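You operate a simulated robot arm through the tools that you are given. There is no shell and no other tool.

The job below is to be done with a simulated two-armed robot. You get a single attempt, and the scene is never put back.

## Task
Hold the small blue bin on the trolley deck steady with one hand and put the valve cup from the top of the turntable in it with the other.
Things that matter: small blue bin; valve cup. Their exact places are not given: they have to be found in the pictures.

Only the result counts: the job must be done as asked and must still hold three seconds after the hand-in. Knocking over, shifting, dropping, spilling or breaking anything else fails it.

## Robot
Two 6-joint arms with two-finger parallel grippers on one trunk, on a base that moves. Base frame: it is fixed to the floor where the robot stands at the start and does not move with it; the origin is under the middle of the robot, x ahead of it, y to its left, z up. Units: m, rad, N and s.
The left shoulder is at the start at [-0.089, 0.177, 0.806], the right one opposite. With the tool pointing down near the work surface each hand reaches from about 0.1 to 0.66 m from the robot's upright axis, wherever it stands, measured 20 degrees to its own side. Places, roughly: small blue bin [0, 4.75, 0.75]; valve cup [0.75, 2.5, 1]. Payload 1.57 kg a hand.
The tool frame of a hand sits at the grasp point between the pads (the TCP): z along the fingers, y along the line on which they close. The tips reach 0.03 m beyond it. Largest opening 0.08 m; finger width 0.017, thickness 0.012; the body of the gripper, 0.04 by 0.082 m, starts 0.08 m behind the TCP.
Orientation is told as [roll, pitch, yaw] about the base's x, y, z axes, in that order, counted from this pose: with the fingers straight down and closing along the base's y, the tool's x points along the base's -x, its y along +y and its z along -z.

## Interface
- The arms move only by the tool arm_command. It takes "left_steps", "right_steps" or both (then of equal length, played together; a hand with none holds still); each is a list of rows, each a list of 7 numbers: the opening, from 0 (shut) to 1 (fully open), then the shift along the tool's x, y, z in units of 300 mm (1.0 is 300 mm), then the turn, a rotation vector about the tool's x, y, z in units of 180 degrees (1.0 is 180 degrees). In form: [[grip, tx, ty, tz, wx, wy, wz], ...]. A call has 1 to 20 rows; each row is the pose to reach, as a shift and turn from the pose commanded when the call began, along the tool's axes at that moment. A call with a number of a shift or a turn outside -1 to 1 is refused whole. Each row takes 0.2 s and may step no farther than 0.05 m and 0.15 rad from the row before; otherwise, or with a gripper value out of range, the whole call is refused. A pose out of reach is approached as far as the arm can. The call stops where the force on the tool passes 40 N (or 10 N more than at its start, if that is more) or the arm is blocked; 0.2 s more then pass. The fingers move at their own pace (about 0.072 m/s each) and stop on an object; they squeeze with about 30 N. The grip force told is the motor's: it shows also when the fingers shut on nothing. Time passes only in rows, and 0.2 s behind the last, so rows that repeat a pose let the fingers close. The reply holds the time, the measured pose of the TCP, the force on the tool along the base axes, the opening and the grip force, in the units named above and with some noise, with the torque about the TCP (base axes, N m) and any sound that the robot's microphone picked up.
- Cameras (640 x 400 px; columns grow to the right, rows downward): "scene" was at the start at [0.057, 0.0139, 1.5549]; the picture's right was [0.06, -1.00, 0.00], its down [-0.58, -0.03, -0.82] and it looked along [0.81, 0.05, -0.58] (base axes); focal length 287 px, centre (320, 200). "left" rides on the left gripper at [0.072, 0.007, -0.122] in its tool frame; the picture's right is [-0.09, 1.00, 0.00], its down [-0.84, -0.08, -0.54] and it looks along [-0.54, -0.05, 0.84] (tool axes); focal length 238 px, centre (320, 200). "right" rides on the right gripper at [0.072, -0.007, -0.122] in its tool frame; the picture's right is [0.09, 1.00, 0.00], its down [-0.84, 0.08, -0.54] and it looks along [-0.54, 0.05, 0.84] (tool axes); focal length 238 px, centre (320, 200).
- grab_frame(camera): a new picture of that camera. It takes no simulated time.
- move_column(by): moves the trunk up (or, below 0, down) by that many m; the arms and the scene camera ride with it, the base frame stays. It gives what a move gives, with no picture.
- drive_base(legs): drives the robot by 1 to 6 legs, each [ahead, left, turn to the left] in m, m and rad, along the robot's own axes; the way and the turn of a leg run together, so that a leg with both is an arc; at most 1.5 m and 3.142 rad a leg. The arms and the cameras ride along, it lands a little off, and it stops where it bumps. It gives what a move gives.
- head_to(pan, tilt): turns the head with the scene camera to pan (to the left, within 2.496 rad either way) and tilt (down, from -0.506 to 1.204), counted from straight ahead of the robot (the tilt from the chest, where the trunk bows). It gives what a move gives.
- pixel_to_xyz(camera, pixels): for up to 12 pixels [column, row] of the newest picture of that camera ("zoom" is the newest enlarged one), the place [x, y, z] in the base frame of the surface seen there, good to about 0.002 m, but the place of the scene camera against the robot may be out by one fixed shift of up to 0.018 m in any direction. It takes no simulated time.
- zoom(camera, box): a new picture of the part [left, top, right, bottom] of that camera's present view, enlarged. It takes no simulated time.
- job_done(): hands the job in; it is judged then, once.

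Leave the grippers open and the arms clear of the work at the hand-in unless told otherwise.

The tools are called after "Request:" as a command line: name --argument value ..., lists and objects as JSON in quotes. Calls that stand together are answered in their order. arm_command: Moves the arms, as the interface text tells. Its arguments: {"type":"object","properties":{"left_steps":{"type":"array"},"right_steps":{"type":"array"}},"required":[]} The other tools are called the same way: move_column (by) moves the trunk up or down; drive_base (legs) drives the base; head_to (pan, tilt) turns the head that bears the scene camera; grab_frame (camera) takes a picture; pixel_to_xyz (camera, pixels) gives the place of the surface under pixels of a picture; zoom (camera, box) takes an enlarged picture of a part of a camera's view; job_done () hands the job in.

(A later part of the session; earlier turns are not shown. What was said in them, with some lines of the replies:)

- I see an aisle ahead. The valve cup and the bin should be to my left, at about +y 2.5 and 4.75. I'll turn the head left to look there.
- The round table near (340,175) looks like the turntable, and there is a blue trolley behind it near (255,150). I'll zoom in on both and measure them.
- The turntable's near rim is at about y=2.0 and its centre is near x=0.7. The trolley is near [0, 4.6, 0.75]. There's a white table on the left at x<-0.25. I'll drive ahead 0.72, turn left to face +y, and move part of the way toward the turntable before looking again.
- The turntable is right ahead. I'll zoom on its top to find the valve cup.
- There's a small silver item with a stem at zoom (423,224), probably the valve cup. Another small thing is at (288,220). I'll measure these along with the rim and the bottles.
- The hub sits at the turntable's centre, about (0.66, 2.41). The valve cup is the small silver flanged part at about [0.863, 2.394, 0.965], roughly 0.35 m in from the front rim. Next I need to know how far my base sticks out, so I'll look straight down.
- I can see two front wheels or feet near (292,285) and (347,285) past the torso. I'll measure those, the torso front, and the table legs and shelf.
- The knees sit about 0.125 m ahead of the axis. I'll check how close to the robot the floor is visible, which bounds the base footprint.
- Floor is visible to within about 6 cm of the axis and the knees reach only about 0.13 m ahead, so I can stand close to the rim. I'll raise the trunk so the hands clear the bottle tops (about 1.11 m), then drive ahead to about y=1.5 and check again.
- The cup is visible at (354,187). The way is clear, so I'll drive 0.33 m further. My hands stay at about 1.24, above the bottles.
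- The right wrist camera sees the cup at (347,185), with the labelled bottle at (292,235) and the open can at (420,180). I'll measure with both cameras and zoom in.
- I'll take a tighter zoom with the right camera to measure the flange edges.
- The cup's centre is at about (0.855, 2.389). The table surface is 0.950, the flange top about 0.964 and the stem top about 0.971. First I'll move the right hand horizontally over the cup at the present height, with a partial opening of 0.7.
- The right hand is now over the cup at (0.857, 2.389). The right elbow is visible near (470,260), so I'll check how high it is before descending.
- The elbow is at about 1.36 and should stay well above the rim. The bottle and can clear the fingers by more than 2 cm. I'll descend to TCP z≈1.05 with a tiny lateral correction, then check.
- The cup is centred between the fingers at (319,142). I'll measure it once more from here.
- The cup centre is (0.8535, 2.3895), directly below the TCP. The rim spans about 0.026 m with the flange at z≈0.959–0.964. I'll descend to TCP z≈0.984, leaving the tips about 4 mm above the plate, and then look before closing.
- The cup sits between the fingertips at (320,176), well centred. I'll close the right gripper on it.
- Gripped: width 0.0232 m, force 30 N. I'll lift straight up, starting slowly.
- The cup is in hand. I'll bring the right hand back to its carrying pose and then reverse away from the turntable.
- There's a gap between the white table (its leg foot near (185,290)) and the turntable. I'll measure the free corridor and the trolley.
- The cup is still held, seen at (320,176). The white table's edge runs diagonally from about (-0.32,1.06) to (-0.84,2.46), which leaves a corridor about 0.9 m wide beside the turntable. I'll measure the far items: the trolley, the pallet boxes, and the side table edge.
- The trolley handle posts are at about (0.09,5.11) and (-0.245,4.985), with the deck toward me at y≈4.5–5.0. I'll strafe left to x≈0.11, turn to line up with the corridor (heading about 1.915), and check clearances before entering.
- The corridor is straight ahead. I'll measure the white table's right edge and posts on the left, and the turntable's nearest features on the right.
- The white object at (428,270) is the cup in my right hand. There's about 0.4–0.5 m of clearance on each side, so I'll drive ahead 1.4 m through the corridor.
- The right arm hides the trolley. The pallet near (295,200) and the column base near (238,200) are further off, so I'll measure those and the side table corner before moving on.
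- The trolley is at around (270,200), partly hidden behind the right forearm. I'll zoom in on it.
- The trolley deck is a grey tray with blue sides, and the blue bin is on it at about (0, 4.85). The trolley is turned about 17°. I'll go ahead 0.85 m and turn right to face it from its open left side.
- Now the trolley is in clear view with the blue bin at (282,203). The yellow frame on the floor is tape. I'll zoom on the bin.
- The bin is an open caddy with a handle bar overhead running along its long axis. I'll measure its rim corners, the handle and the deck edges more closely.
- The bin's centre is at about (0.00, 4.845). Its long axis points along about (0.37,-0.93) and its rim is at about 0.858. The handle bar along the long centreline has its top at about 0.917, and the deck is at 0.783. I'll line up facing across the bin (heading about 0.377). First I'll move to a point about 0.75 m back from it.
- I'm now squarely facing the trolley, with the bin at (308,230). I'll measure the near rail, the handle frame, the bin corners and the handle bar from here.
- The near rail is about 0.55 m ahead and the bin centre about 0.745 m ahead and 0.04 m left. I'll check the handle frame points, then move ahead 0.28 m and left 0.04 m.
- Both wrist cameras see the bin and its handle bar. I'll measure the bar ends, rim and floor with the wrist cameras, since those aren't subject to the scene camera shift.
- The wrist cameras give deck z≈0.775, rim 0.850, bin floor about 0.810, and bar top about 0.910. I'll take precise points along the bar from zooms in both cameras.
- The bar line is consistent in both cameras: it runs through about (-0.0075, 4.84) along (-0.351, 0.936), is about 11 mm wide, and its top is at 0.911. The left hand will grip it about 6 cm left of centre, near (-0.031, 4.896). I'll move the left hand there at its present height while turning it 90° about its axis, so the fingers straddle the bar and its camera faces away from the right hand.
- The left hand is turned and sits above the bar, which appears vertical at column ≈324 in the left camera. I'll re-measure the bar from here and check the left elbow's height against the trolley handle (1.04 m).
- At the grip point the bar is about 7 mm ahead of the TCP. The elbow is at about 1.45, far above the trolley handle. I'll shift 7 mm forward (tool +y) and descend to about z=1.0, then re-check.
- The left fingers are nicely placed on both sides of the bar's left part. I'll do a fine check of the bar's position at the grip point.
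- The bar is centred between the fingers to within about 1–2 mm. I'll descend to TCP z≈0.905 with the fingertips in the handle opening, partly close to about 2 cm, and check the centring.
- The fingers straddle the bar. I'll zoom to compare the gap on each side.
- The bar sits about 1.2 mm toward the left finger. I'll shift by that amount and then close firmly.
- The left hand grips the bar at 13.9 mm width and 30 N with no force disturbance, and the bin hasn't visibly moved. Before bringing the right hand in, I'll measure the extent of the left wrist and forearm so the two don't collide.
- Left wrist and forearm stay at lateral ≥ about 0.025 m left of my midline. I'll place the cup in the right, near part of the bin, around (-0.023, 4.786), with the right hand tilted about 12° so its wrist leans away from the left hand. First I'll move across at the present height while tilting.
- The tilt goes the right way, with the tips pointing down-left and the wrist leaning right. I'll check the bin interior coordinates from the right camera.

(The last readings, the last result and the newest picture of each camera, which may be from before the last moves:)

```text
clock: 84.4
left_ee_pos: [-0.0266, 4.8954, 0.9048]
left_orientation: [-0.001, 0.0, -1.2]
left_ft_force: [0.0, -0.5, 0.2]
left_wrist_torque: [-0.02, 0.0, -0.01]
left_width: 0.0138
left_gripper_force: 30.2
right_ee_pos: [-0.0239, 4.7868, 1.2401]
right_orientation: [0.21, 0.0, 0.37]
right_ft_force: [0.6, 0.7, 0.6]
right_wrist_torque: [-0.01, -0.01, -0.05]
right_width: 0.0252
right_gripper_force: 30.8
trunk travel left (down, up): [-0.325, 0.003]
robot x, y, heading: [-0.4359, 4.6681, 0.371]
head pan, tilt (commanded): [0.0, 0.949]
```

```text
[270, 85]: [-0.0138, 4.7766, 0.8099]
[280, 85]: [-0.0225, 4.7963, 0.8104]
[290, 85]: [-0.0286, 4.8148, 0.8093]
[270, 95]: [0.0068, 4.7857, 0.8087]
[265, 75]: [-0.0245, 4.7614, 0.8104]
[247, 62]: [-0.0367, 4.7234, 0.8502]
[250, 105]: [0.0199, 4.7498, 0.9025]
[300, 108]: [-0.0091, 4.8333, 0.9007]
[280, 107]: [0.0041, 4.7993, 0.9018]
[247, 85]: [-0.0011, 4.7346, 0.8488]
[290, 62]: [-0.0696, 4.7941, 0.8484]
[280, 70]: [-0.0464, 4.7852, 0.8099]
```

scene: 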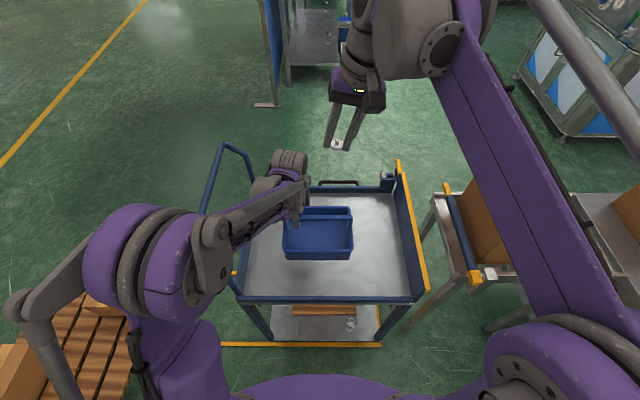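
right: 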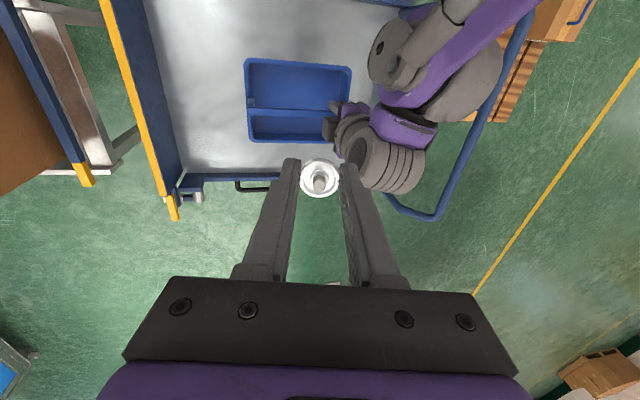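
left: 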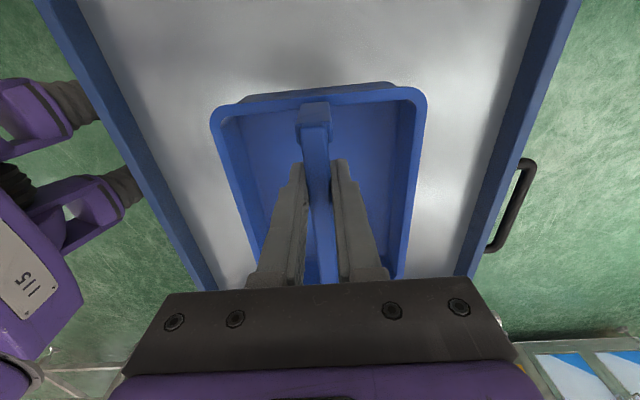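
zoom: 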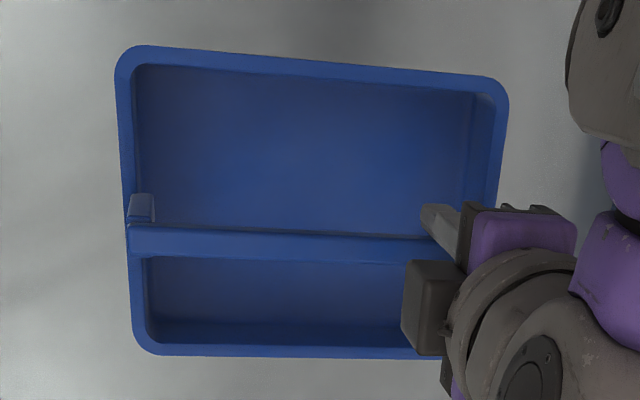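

The drop point (-0.024, 4.786) lies midway between the near wall and the bar, with the bin floor at z≈0.81. I'll descend vertically to about z=0.97. Down maps to tool y −0.208 and z +0.978 because of the tilt.

Request:
arm_command --right_steps '[[0, 0, -0.0208, 0.0978, 0, 0, 0], [0, 0, -0.0499, 0.2347, 0, 0, 0], [0, 0, -0.079, 0.3716, 0, 0, 0], [0, 0, -0.1081, 0.5086, 0, 0, 0], [0, 0, -0.1372, 0.6455, 0, 0, 0], [0, 0, -0.1664, 0.7824, 0, 0, 0], [0, 0, -0.1871, 0.8802, 0, 0, 0], [0, 0, -0.1871, 0.8802, 0, 0, 0]]'

Request:
grab_frame --camera "right"

Request:
grab_frame --camera "scene"

Request:
grab_frame --camera "left"

```text
clock: 86.2
left_ee_pos: [-0.0269, 4.897, 0.904]
left_orientation: [0.001, -0.001, -1.202]
left_ft_force: [-0.3, 0.8, 0.2]
left_wrist_torque: [0.07, 0.03, 0.0]
left_width: 0.0139
left_gripper_force: 30.0
right_ee_pos: [-0.0229, 4.7879, 0.9724]
right_orientation: [0.209, -0.001, 0.368]
right_ft_force: [0.0, -1.0, -0.5]
right_wrist_torque: [0.03, -0.03, -0.01]
right_width: 0.025
right_gripper_force: 30.3
trunk travel left (down, up): [-0.325, 0.003]
robot x, y, heading: [-0.4364, 4.6654, 0.37]
head pan, tilt (commanded): [0.0, 0.949]
```

```text
taken
```

right: 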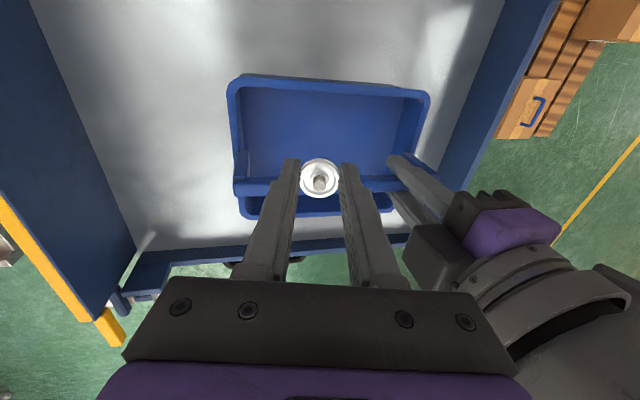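

```text
taken
```

scene: 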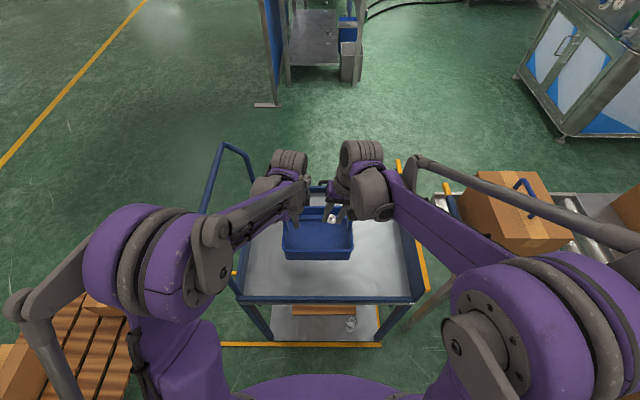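

```text
taken
```

left: 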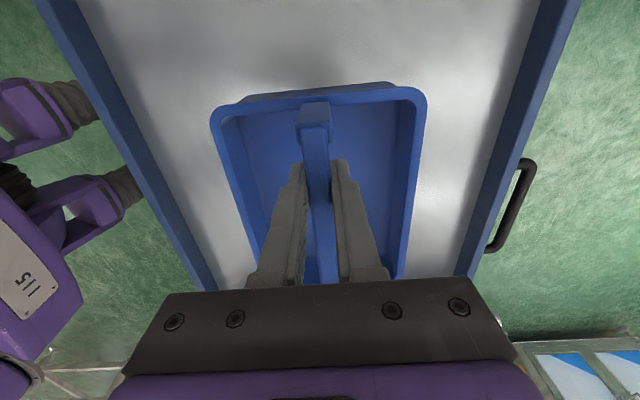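

There's a visible gap between the wrists around columns 305–330. I'll zoom in to measure it before the last descent.

Request:
zoom --camera "scene" --box '[250, 120, 410, 270]'

Request:
pixel_to_xyz --camera "scene" --pixels '[[343, 160], [345, 180], [335, 190], [330, 185], [324, 184], [308, 180], [305, 195], [305, 160], [340, 205], [352, 200]]'

Request:
pixel_to_xyz --camera "right" --pixels '[[420, 230], [440, 270], [480, 300], [450, 250], [400, 160], [400, 200], [500, 330], [580, 300]]'

```text
2.67 times, centred on (330, 195) of scene
```

zoom: 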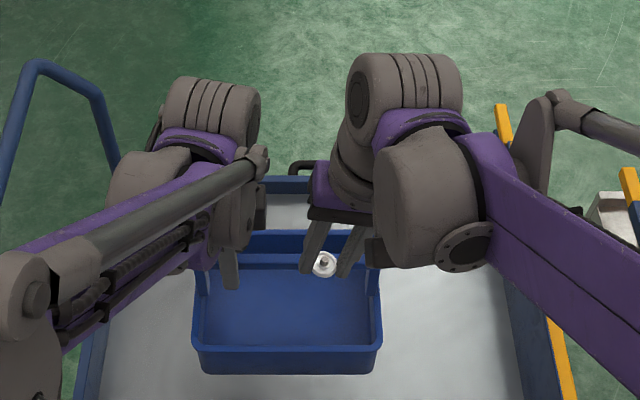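

```text
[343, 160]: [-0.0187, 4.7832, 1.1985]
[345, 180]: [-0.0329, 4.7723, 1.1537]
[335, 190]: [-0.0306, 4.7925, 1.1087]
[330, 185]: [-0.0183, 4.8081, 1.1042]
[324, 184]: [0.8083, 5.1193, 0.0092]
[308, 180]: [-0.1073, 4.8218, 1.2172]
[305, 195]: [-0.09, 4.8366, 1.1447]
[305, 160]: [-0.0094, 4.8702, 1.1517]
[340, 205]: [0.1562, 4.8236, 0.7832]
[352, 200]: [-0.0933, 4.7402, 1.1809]
```

```text
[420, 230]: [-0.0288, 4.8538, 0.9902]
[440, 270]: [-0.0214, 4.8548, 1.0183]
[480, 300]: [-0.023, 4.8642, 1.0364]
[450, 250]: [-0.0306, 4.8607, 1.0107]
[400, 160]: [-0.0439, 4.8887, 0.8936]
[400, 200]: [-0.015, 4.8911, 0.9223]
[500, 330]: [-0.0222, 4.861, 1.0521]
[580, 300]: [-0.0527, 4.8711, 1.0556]
```

The gaps are ample: about 4.6 cm between the gripper bodies and 7 cm between the wrists. I'll descend another 0.115 m to TCP z≈0.857, which puts the cup bottom just above the bin floor.

Request:
arm_command --right_steps '[[0, 0, -0.0208, 0.0978, 0, 0, 0], [0, 0, -0.0416, 0.1956, 0, 0, 0], [0, 0, -0.0589, 0.2771, 0, 0, 0], [0, 0, -0.0728, 0.3423, 0, 0, 0], [0, 0, -0.0797, 0.3749, 0, 0, 0], [0, 0, -0.0797, 0.3749, 0, 0, 0]]'

Request:
grab_frame --camera "right"

Request:
grab_frame --camera "left"

Request:
zoom --camera "scene" --box '[250, 120, 410, 270]'

```text
clock: 87.6
left_ee_pos: [-0.0274, 4.8979, 0.9053]
left_orientation: [-0.001, 0.0, -1.2]
left_ft_force: [-1.0, -0.4, -0.8]
left_wrist_torque: [-0.04, 0.01, 0.0]
left_width: 0.0138
left_gripper_force: 30.3
right_ee_pos: [-0.0239, 4.7858, 0.8594]
right_orientation: [0.209, -0.001, 0.37]
right_ft_force: [0.9, -0.2, -0.1]
right_wrist_torque: [-0.01, 0.0, -0.01]
right_width: 0.0253
right_gripper_force: 30.5
trunk travel left (down, up): [-0.325, 0.003]
robot x, y, heading: [-0.4337, 4.6604, 0.369]
head pan, tilt (commanded): [0.0, 0.949]
```

```text
taken
```

right: 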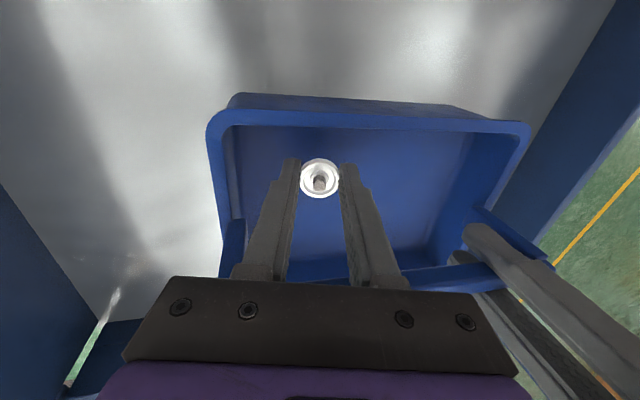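

```text
taken
```

left: 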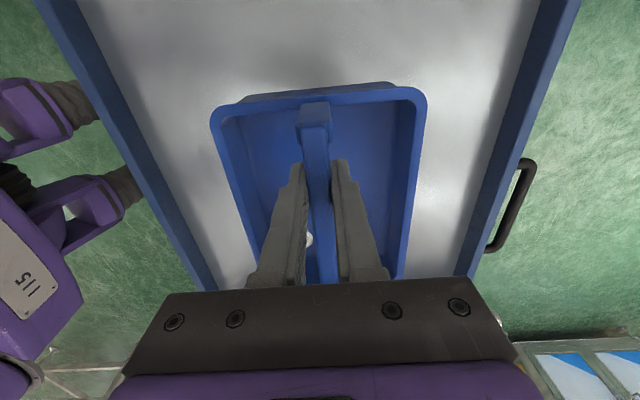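

```text
2.67 times, centred on (330, 195) of scene
```

zoom: 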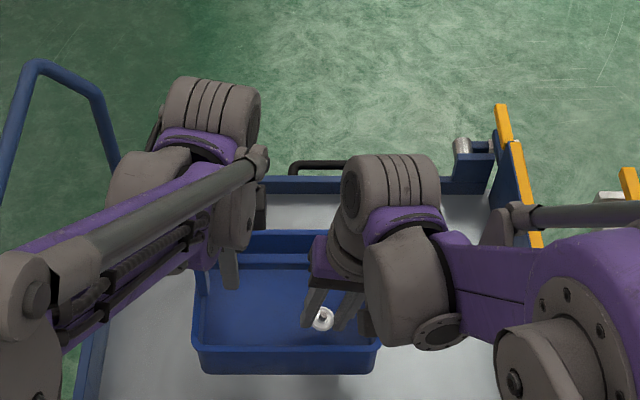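

The cup is inside the bin, with its bottom about 1 cm above the floor and no contact forces. I'll lower 5 mm more and then open gently to about 4 cm.

Request:
arm_command --right_steps '[[0, 0, -0.0035, 0.0163, 0, 0, 0], [0, 0, -0.0035, 0.0163, 0, 0, 0], [0.38, 0, -0.0035, 0.0163, 0, 0, 0], [0.45, 0, -0.0035, 0.0163, 0, 0, 0], [0.5, 0, -0.0035, 0.0163, 0, 0, 0], [0.5, 0, -0.0035, 0.0163, 0, 0, 0]]'

Request:
grab_frame --camera "right"

```text
clock: 89.0
left_ee_pos: [-0.0275, 4.8951, 0.9047]
left_orientation: [-0.001, 0.0, -1.201]
left_ft_force: [-0.2, -0.3, -0.4]
left_wrist_torque: [-0.08, -0.03, 0.02]
left_width: 0.0138
left_gripper_force: 30.4
right_ee_pos: [-0.0229, 4.7855, 0.8518]
right_orientation: [0.211, 0.001, 0.369]
right_ft_force: [0.6, 0.7, 1.0]
right_wrist_torque: [-0.02, 0.0, 0.0]
right_width: 0.0398
right_gripper_force: 0.1
trunk travel left (down, up): [-0.325, 0.003]
robot x, y, heading: [-0.4326, 4.6683, 0.373]
head pan, tilt (commanded): [0.0, 0.949]
```

```text
taken
```

right: 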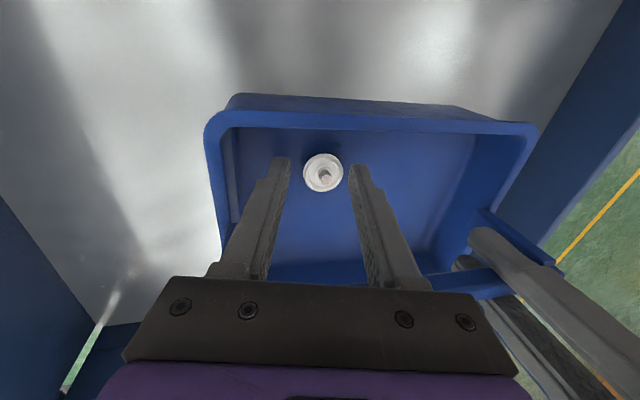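

The cup is released and standing on the bin floor between the fingers. I'll raise the right hand straight up, keeping the opening unchanged.

Request:
arm_command --right_steps '[[0.5, 0, 0.0083, -0.039, 0, 0, 0], [0.5, 0, 0.0277, -0.13, 0, 0, 0], [0.5, 0, 0.0553, -0.26, 0, 0, 0], [0.5, 0, 0.083, -0.39, 0, 0, 0], [0.5, 0, 0.1109, -0.522, 0, 0, 0], [0.5, 0, 0.1386, -0.652, 0, 0, 0], [0.5, 0, 0.1663, -0.782, 0, 0, 0], [0.5, 0, 0.194, -0.913, 0, 0, 0], [0.5, 0, 0.2079, -0.978, 0, 0, 0], [0.5, 0, 0.2079, -0.978, 0, 0, 0]]'

Request:
grab_frame --camera "right"

Request:
grab_frame --camera "scene"

```text
clock: 91.2
left_ee_pos: [-0.0272, 4.8964, 0.9035]
left_orientation: [0.0, 0.001, -1.201]
left_ft_force: [-0.3, -0.2, 0.2]
left_wrist_torque: [0.01, 0.0, -0.01]
left_width: 0.0138
left_gripper_force: 30.1
right_ee_pos: [-0.0232, 4.7855, 1.153]
right_orientation: [0.208, 0.0, 0.369]
right_ft_force: [-0.2, 1.3, -0.4]
right_wrist_torque: [0.04, 0.01, 0.02]
right_width: 0.0397
right_gripper_force: 0.2
trunk travel left (down, up): [-0.325, 0.003]
robot x, y, heading: [-0.4363, 4.664, 0.373]
head pan, tilt (commanded): [0.0, 0.949]
```

```text
taken
```

right: 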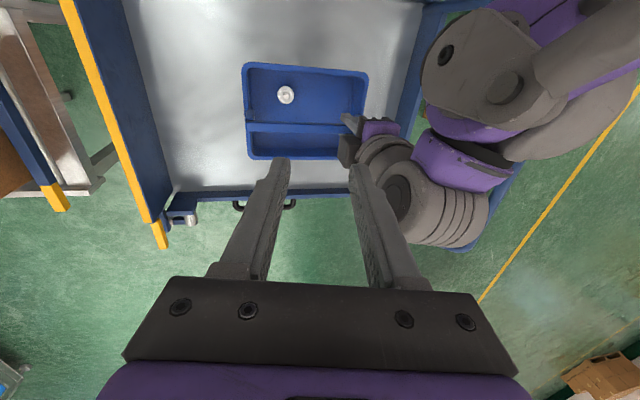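

```text
taken
```

scene: 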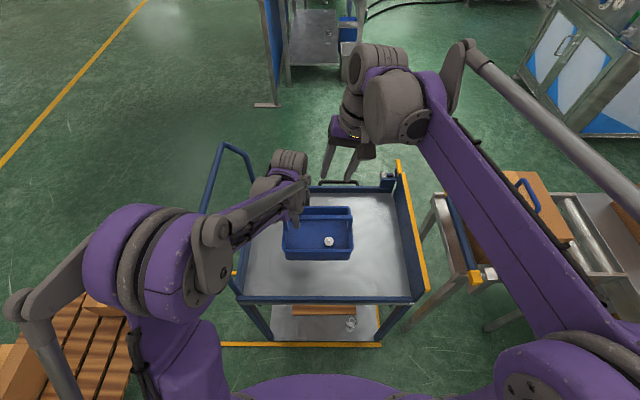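

The cup stands in the bin, seen at (285,95) in the right camera. I'll move the right hand up and off to the right to its carrying pose, undo the tilt and open it fully.

Request:
arm_command --right_steps '[[0.6, 0.0108, -0.0938, -0.0812, 0.0133, 0, 0], [0.7, 0.0216, -0.1876, -0.1624, 0.0267, 0, 0], [0.8, 0.0324, -0.2814, -0.2436, 0.04, 0, 0], [1, 0.0432, -0.3752, -0.3248, 0.0533, 0, 0], [1, 0.054, -0.469, -0.406, 0.0667, 0, 0], [1, 0.054, -0.469, -0.406, 0.0667, 0, 0]]'

Request:
grab_frame --camera "left"

Request:
zoom --camera "scene" --box '[230, 150, 410, 280]'

```text
clock: 92.6
left_ee_pos: [-0.0283, 4.8962, 0.905]
left_orientation: [0.001, 0.002, -1.201]
left_ft_force: [0.0, -0.4, 1.4]
left_wrist_torque: [0.0, -0.03, -0.03]
left_width: 0.0139
left_gripper_force: 30.1
right_ee_pos: [0.0206, 4.6283, 1.244]
right_orientation: [-0.002, 0.001, 0.369]
right_ft_force: [0.5, -0.6, -0.2]
right_wrist_torque: [0.0, 0.01, 0.03]
right_width: 0.0799
right_gripper_force: 0.0
trunk travel left (down, up): [-0.325, 0.003]
robot x, y, heading: [-0.438, 4.6675, 0.372]
head pan, tilt (commanded): [0.0, 0.949]
```

```text
taken
```

left: 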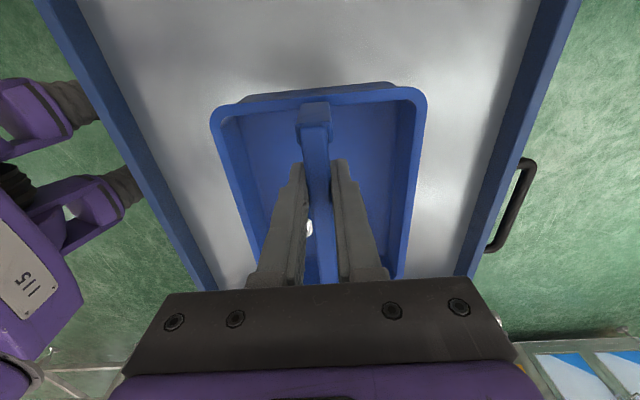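

```text
3.08 times, centred on (320, 215) of scene
```

zoom: 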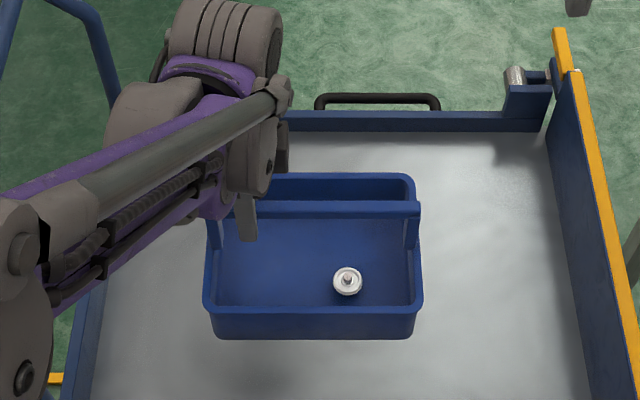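

The cup stands on the bin floor and the bin was held steady the whole time. I'll release the left hand, let the fingers open fully, and raise it straight up.

Request:
arm_command --left_steps '[[0.3, 0, 0, 0, 0, 0, 0], [0.6, 0, 0, 0, 0, 0, 0], [1, 0, 0, 0, 0, 0, 0], [1, 0, 0, 0, 0, 0, 0], [1, 0, 0, 0, 0, 0, 0], [1, 0, 0, -0.04, 0, 0, 0], [1, 0, 0, -0.13, 0, 0, 0], [1, 0, 0, -0.26, 0, 0, 0], [1, 0, 0, -0.4, 0, 0, 0], [1, 0, 0, -0.54, 0, 0, 0], [1, 0, 0, -0.68, 0, 0, 0], [1, 0, 0, -0.82, 0, 0, 0], [1, 0, 0, -0.96, 0, 0, 0], [1, 0, 0, -1, 0, 0, 0], [1, 0, 0, -1, 0, 0, 0]]'

Request:
grab_frame --camera "left"

Request:
grab_frame --camera "scene"

```text
clock: 95.8
left_ee_pos: [-0.028, 4.8971, 1.204]
left_orientation: [0.0, 0.001, -1.2]
left_ft_force: [0.9, 0.5, 0.5]
left_wrist_torque: [-0.05, 0.01, 0.01]
left_width: 0.0799
left_gripper_force: 0.0
right_ee_pos: [0.019, 4.6276, 1.2453]
right_orientation: [0.001, 0.001, 0.371]
right_ft_force: [0.0, 0.0, -0.7]
right_wrist_torque: [-0.02, 0.02, -0.01]
right_width: 0.0797
right_gripper_force: 0.0
trunk travel left (down, up): [-0.325, 0.003]
robot x, y, heading: [-0.4339, 4.6691, 0.371]
head pan, tilt (commanded): [0.0, 0.949]
```

```text
taken
```

left: 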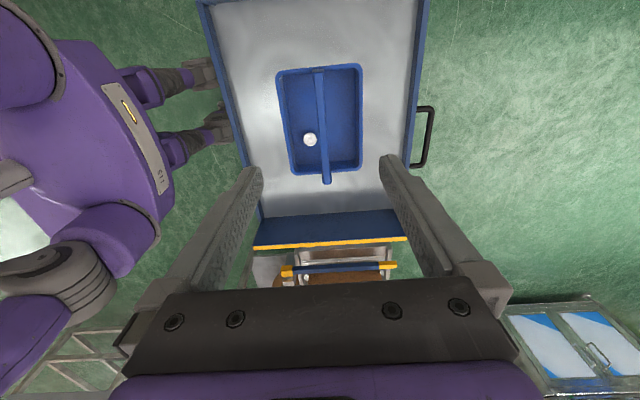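

```text
taken
```

scene: 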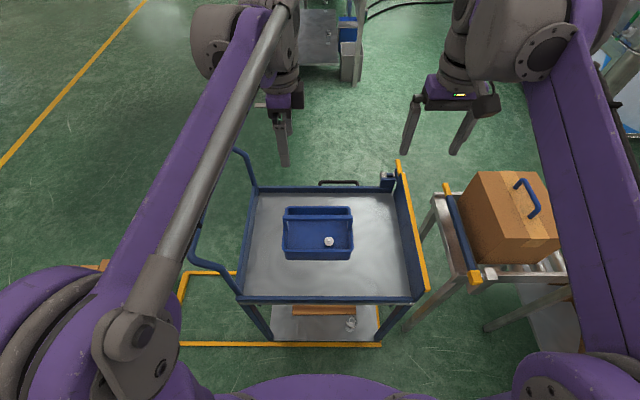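

Both hands are open and above the work, and the cup is in the bin at (310,139) in the left camera. I'll verify the cup and bin positions, then take the left hand back to its carrying pose.

Request:
pixel_to_xyz --camera "left" --pixels '[[310, 139], [320, 90], [322, 120], [325, 160], [281, 75], [300, 110]]'

Request:
arm_command --left_steps '[[1, 0, 0, -0.1, 0, 0, 0], [1, 0, 0, -0.2, 0, 0, 0], [1, 0.0383, -0.0167, -0.2, 0, 0, -0.0417], [1, 0.0765, -0.0333, -0.2, 0, 0, -0.0833], [1, 0.1148, -0.05, -0.2, 0, 0, -0.125], [1, 0.153, -0.0667, -0.2, 0, 0, -0.1667], [1, 0.1913, -0.0833, -0.2, 0, 0, -0.2083], [1, 0.2295, -0.1, -0.2, 0, 0, -0.25], [1, 0.2678, -0.1167, -0.2, 0, 0, -0.2917], [1, 0.306, -0.1333, -0.2, 0, 0, -0.3333], [1, 0.3443, -0.15, -0.2, 0, 0, -0.375], [1, 0.3825, -0.1667, -0.2, 0, 0, -0.4167], [1, 0.4208, -0.1833, -0.2, 0, 0, -0.4583], [1, 0.459, -0.2, -0.2, 0, 0, -0.5], [1, 0.459, -0.2, -0.2, 0, 0, -0.5]]'

Request:
grab_frame --camera "scene"

```text
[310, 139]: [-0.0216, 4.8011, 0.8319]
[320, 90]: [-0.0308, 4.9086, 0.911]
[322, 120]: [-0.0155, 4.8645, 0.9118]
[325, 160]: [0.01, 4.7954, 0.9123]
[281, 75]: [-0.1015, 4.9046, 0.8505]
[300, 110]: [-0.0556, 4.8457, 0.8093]
```

```text
clock: 99.0
left_ee_pos: [-0.1331, 5.003, 1.2636]
left_orientation: [0.001, 0.001, 0.373]
left_ft_force: [-0.4, -0.1, 0.0]
left_wrist_torque: [0.0, 0.01, 0.05]
left_width: 0.0801
left_gripper_force: 0.1
right_ee_pos: [0.0197, 4.6276, 1.2444]
right_orientation: [0.001, 0.0, 0.369]
right_ft_force: [0.5, 0.8, -0.7]
right_wrist_torque: [0.02, -0.01, 0.0]
right_width: 0.08
right_gripper_force: 0.1
trunk travel left (down, up): [-0.325, 0.003]
robot x, y, heading: [-0.4341, 4.6665, 0.37]
head pan, tilt (commanded): [0.0, 0.949]
```

```text
taken
```

scene: 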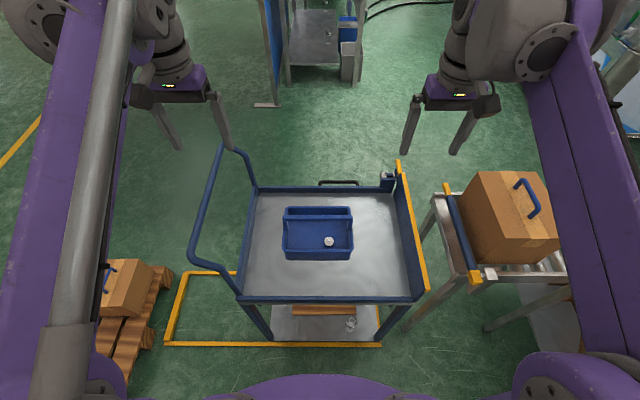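

The cup is in the bin at about (-0.02, 4.80, 0.83), the bin hasn't moved, and both arms are raised. I'll reverse 0.28 m along the way I came, so the arms are completely clear, and take a last look.

Request:
drive_base --legs '[[-0.28, 0, 0]]'

Request:
grab_frame --camera "scene"

Request:
zoom --camera "scene" --box '[220, 100, 420, 230]'

```text
clock: 100.9
left_ee_pos: [-0.3891, 4.9052, 1.265]
left_orientation: [0.0, -0.001, 0.371]
left_ft_force: [-0.7, 0.9, 0.8]
left_wrist_torque: [-0.03, -0.02, -0.01]
left_width: 0.0799
left_gripper_force: 0.0
right_ee_pos: [-0.2331, 4.5309, 1.2432]
right_orientation: [0.001, 0.0, 0.374]
right_ft_force: [0.0, -0.3, 0.2]
right_wrist_torque: [0.02, -0.01, -0.06]
right_width: 0.0801
right_gripper_force: 0.1
trunk travel left (down, up): [-0.325, 0.003]
robot x, y, heading: [-0.6886, 4.5687, 0.374]
head pan, tilt (commanded): [0.0, 0.949]
```

```text
taken
```

scene: 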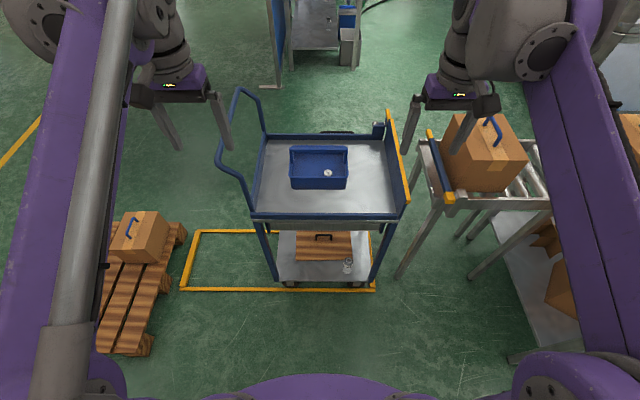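

```text
3.08 times, centred on (320, 165) of scene
```

zoom: 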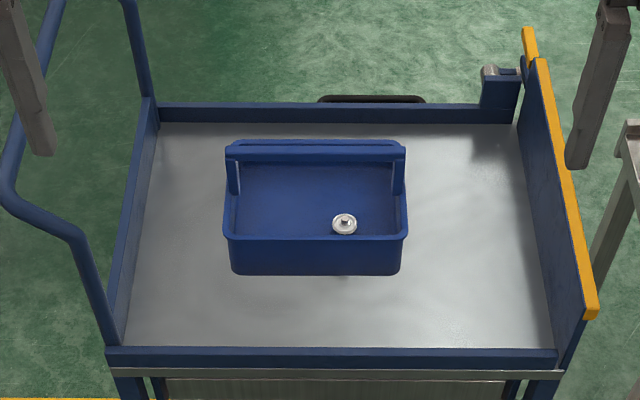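

The valve cup stands upright in the blue bin, the bin is in its place on the trolley deck, and both grippers are open with the arms well clear. I'm handing in the job.

Request:
job_done

```text
The job is handed in.
```

The valve cup is in the small blue bin on the trolley deck, and the job is handed in. I have no verdict back from the judging.

- **Cup:** I picked it off the turntable with the right hand. It now stands upright on the bin floor.
- **Bin:** The left hand held it by its handle bar while the right hand put the cup in. Measured afterwards, the bin had not moved by more than a few millimetres.
- **Surroundings:** No bumps or unusual forces were reported. The last picture, of the trolley, shows nothing out of place there. I did not go back to look at the turntable after leaving it.
- **Robot:** Both grippers are open and the arms are raised. The base is backed about 0.27 m away from the trolley.
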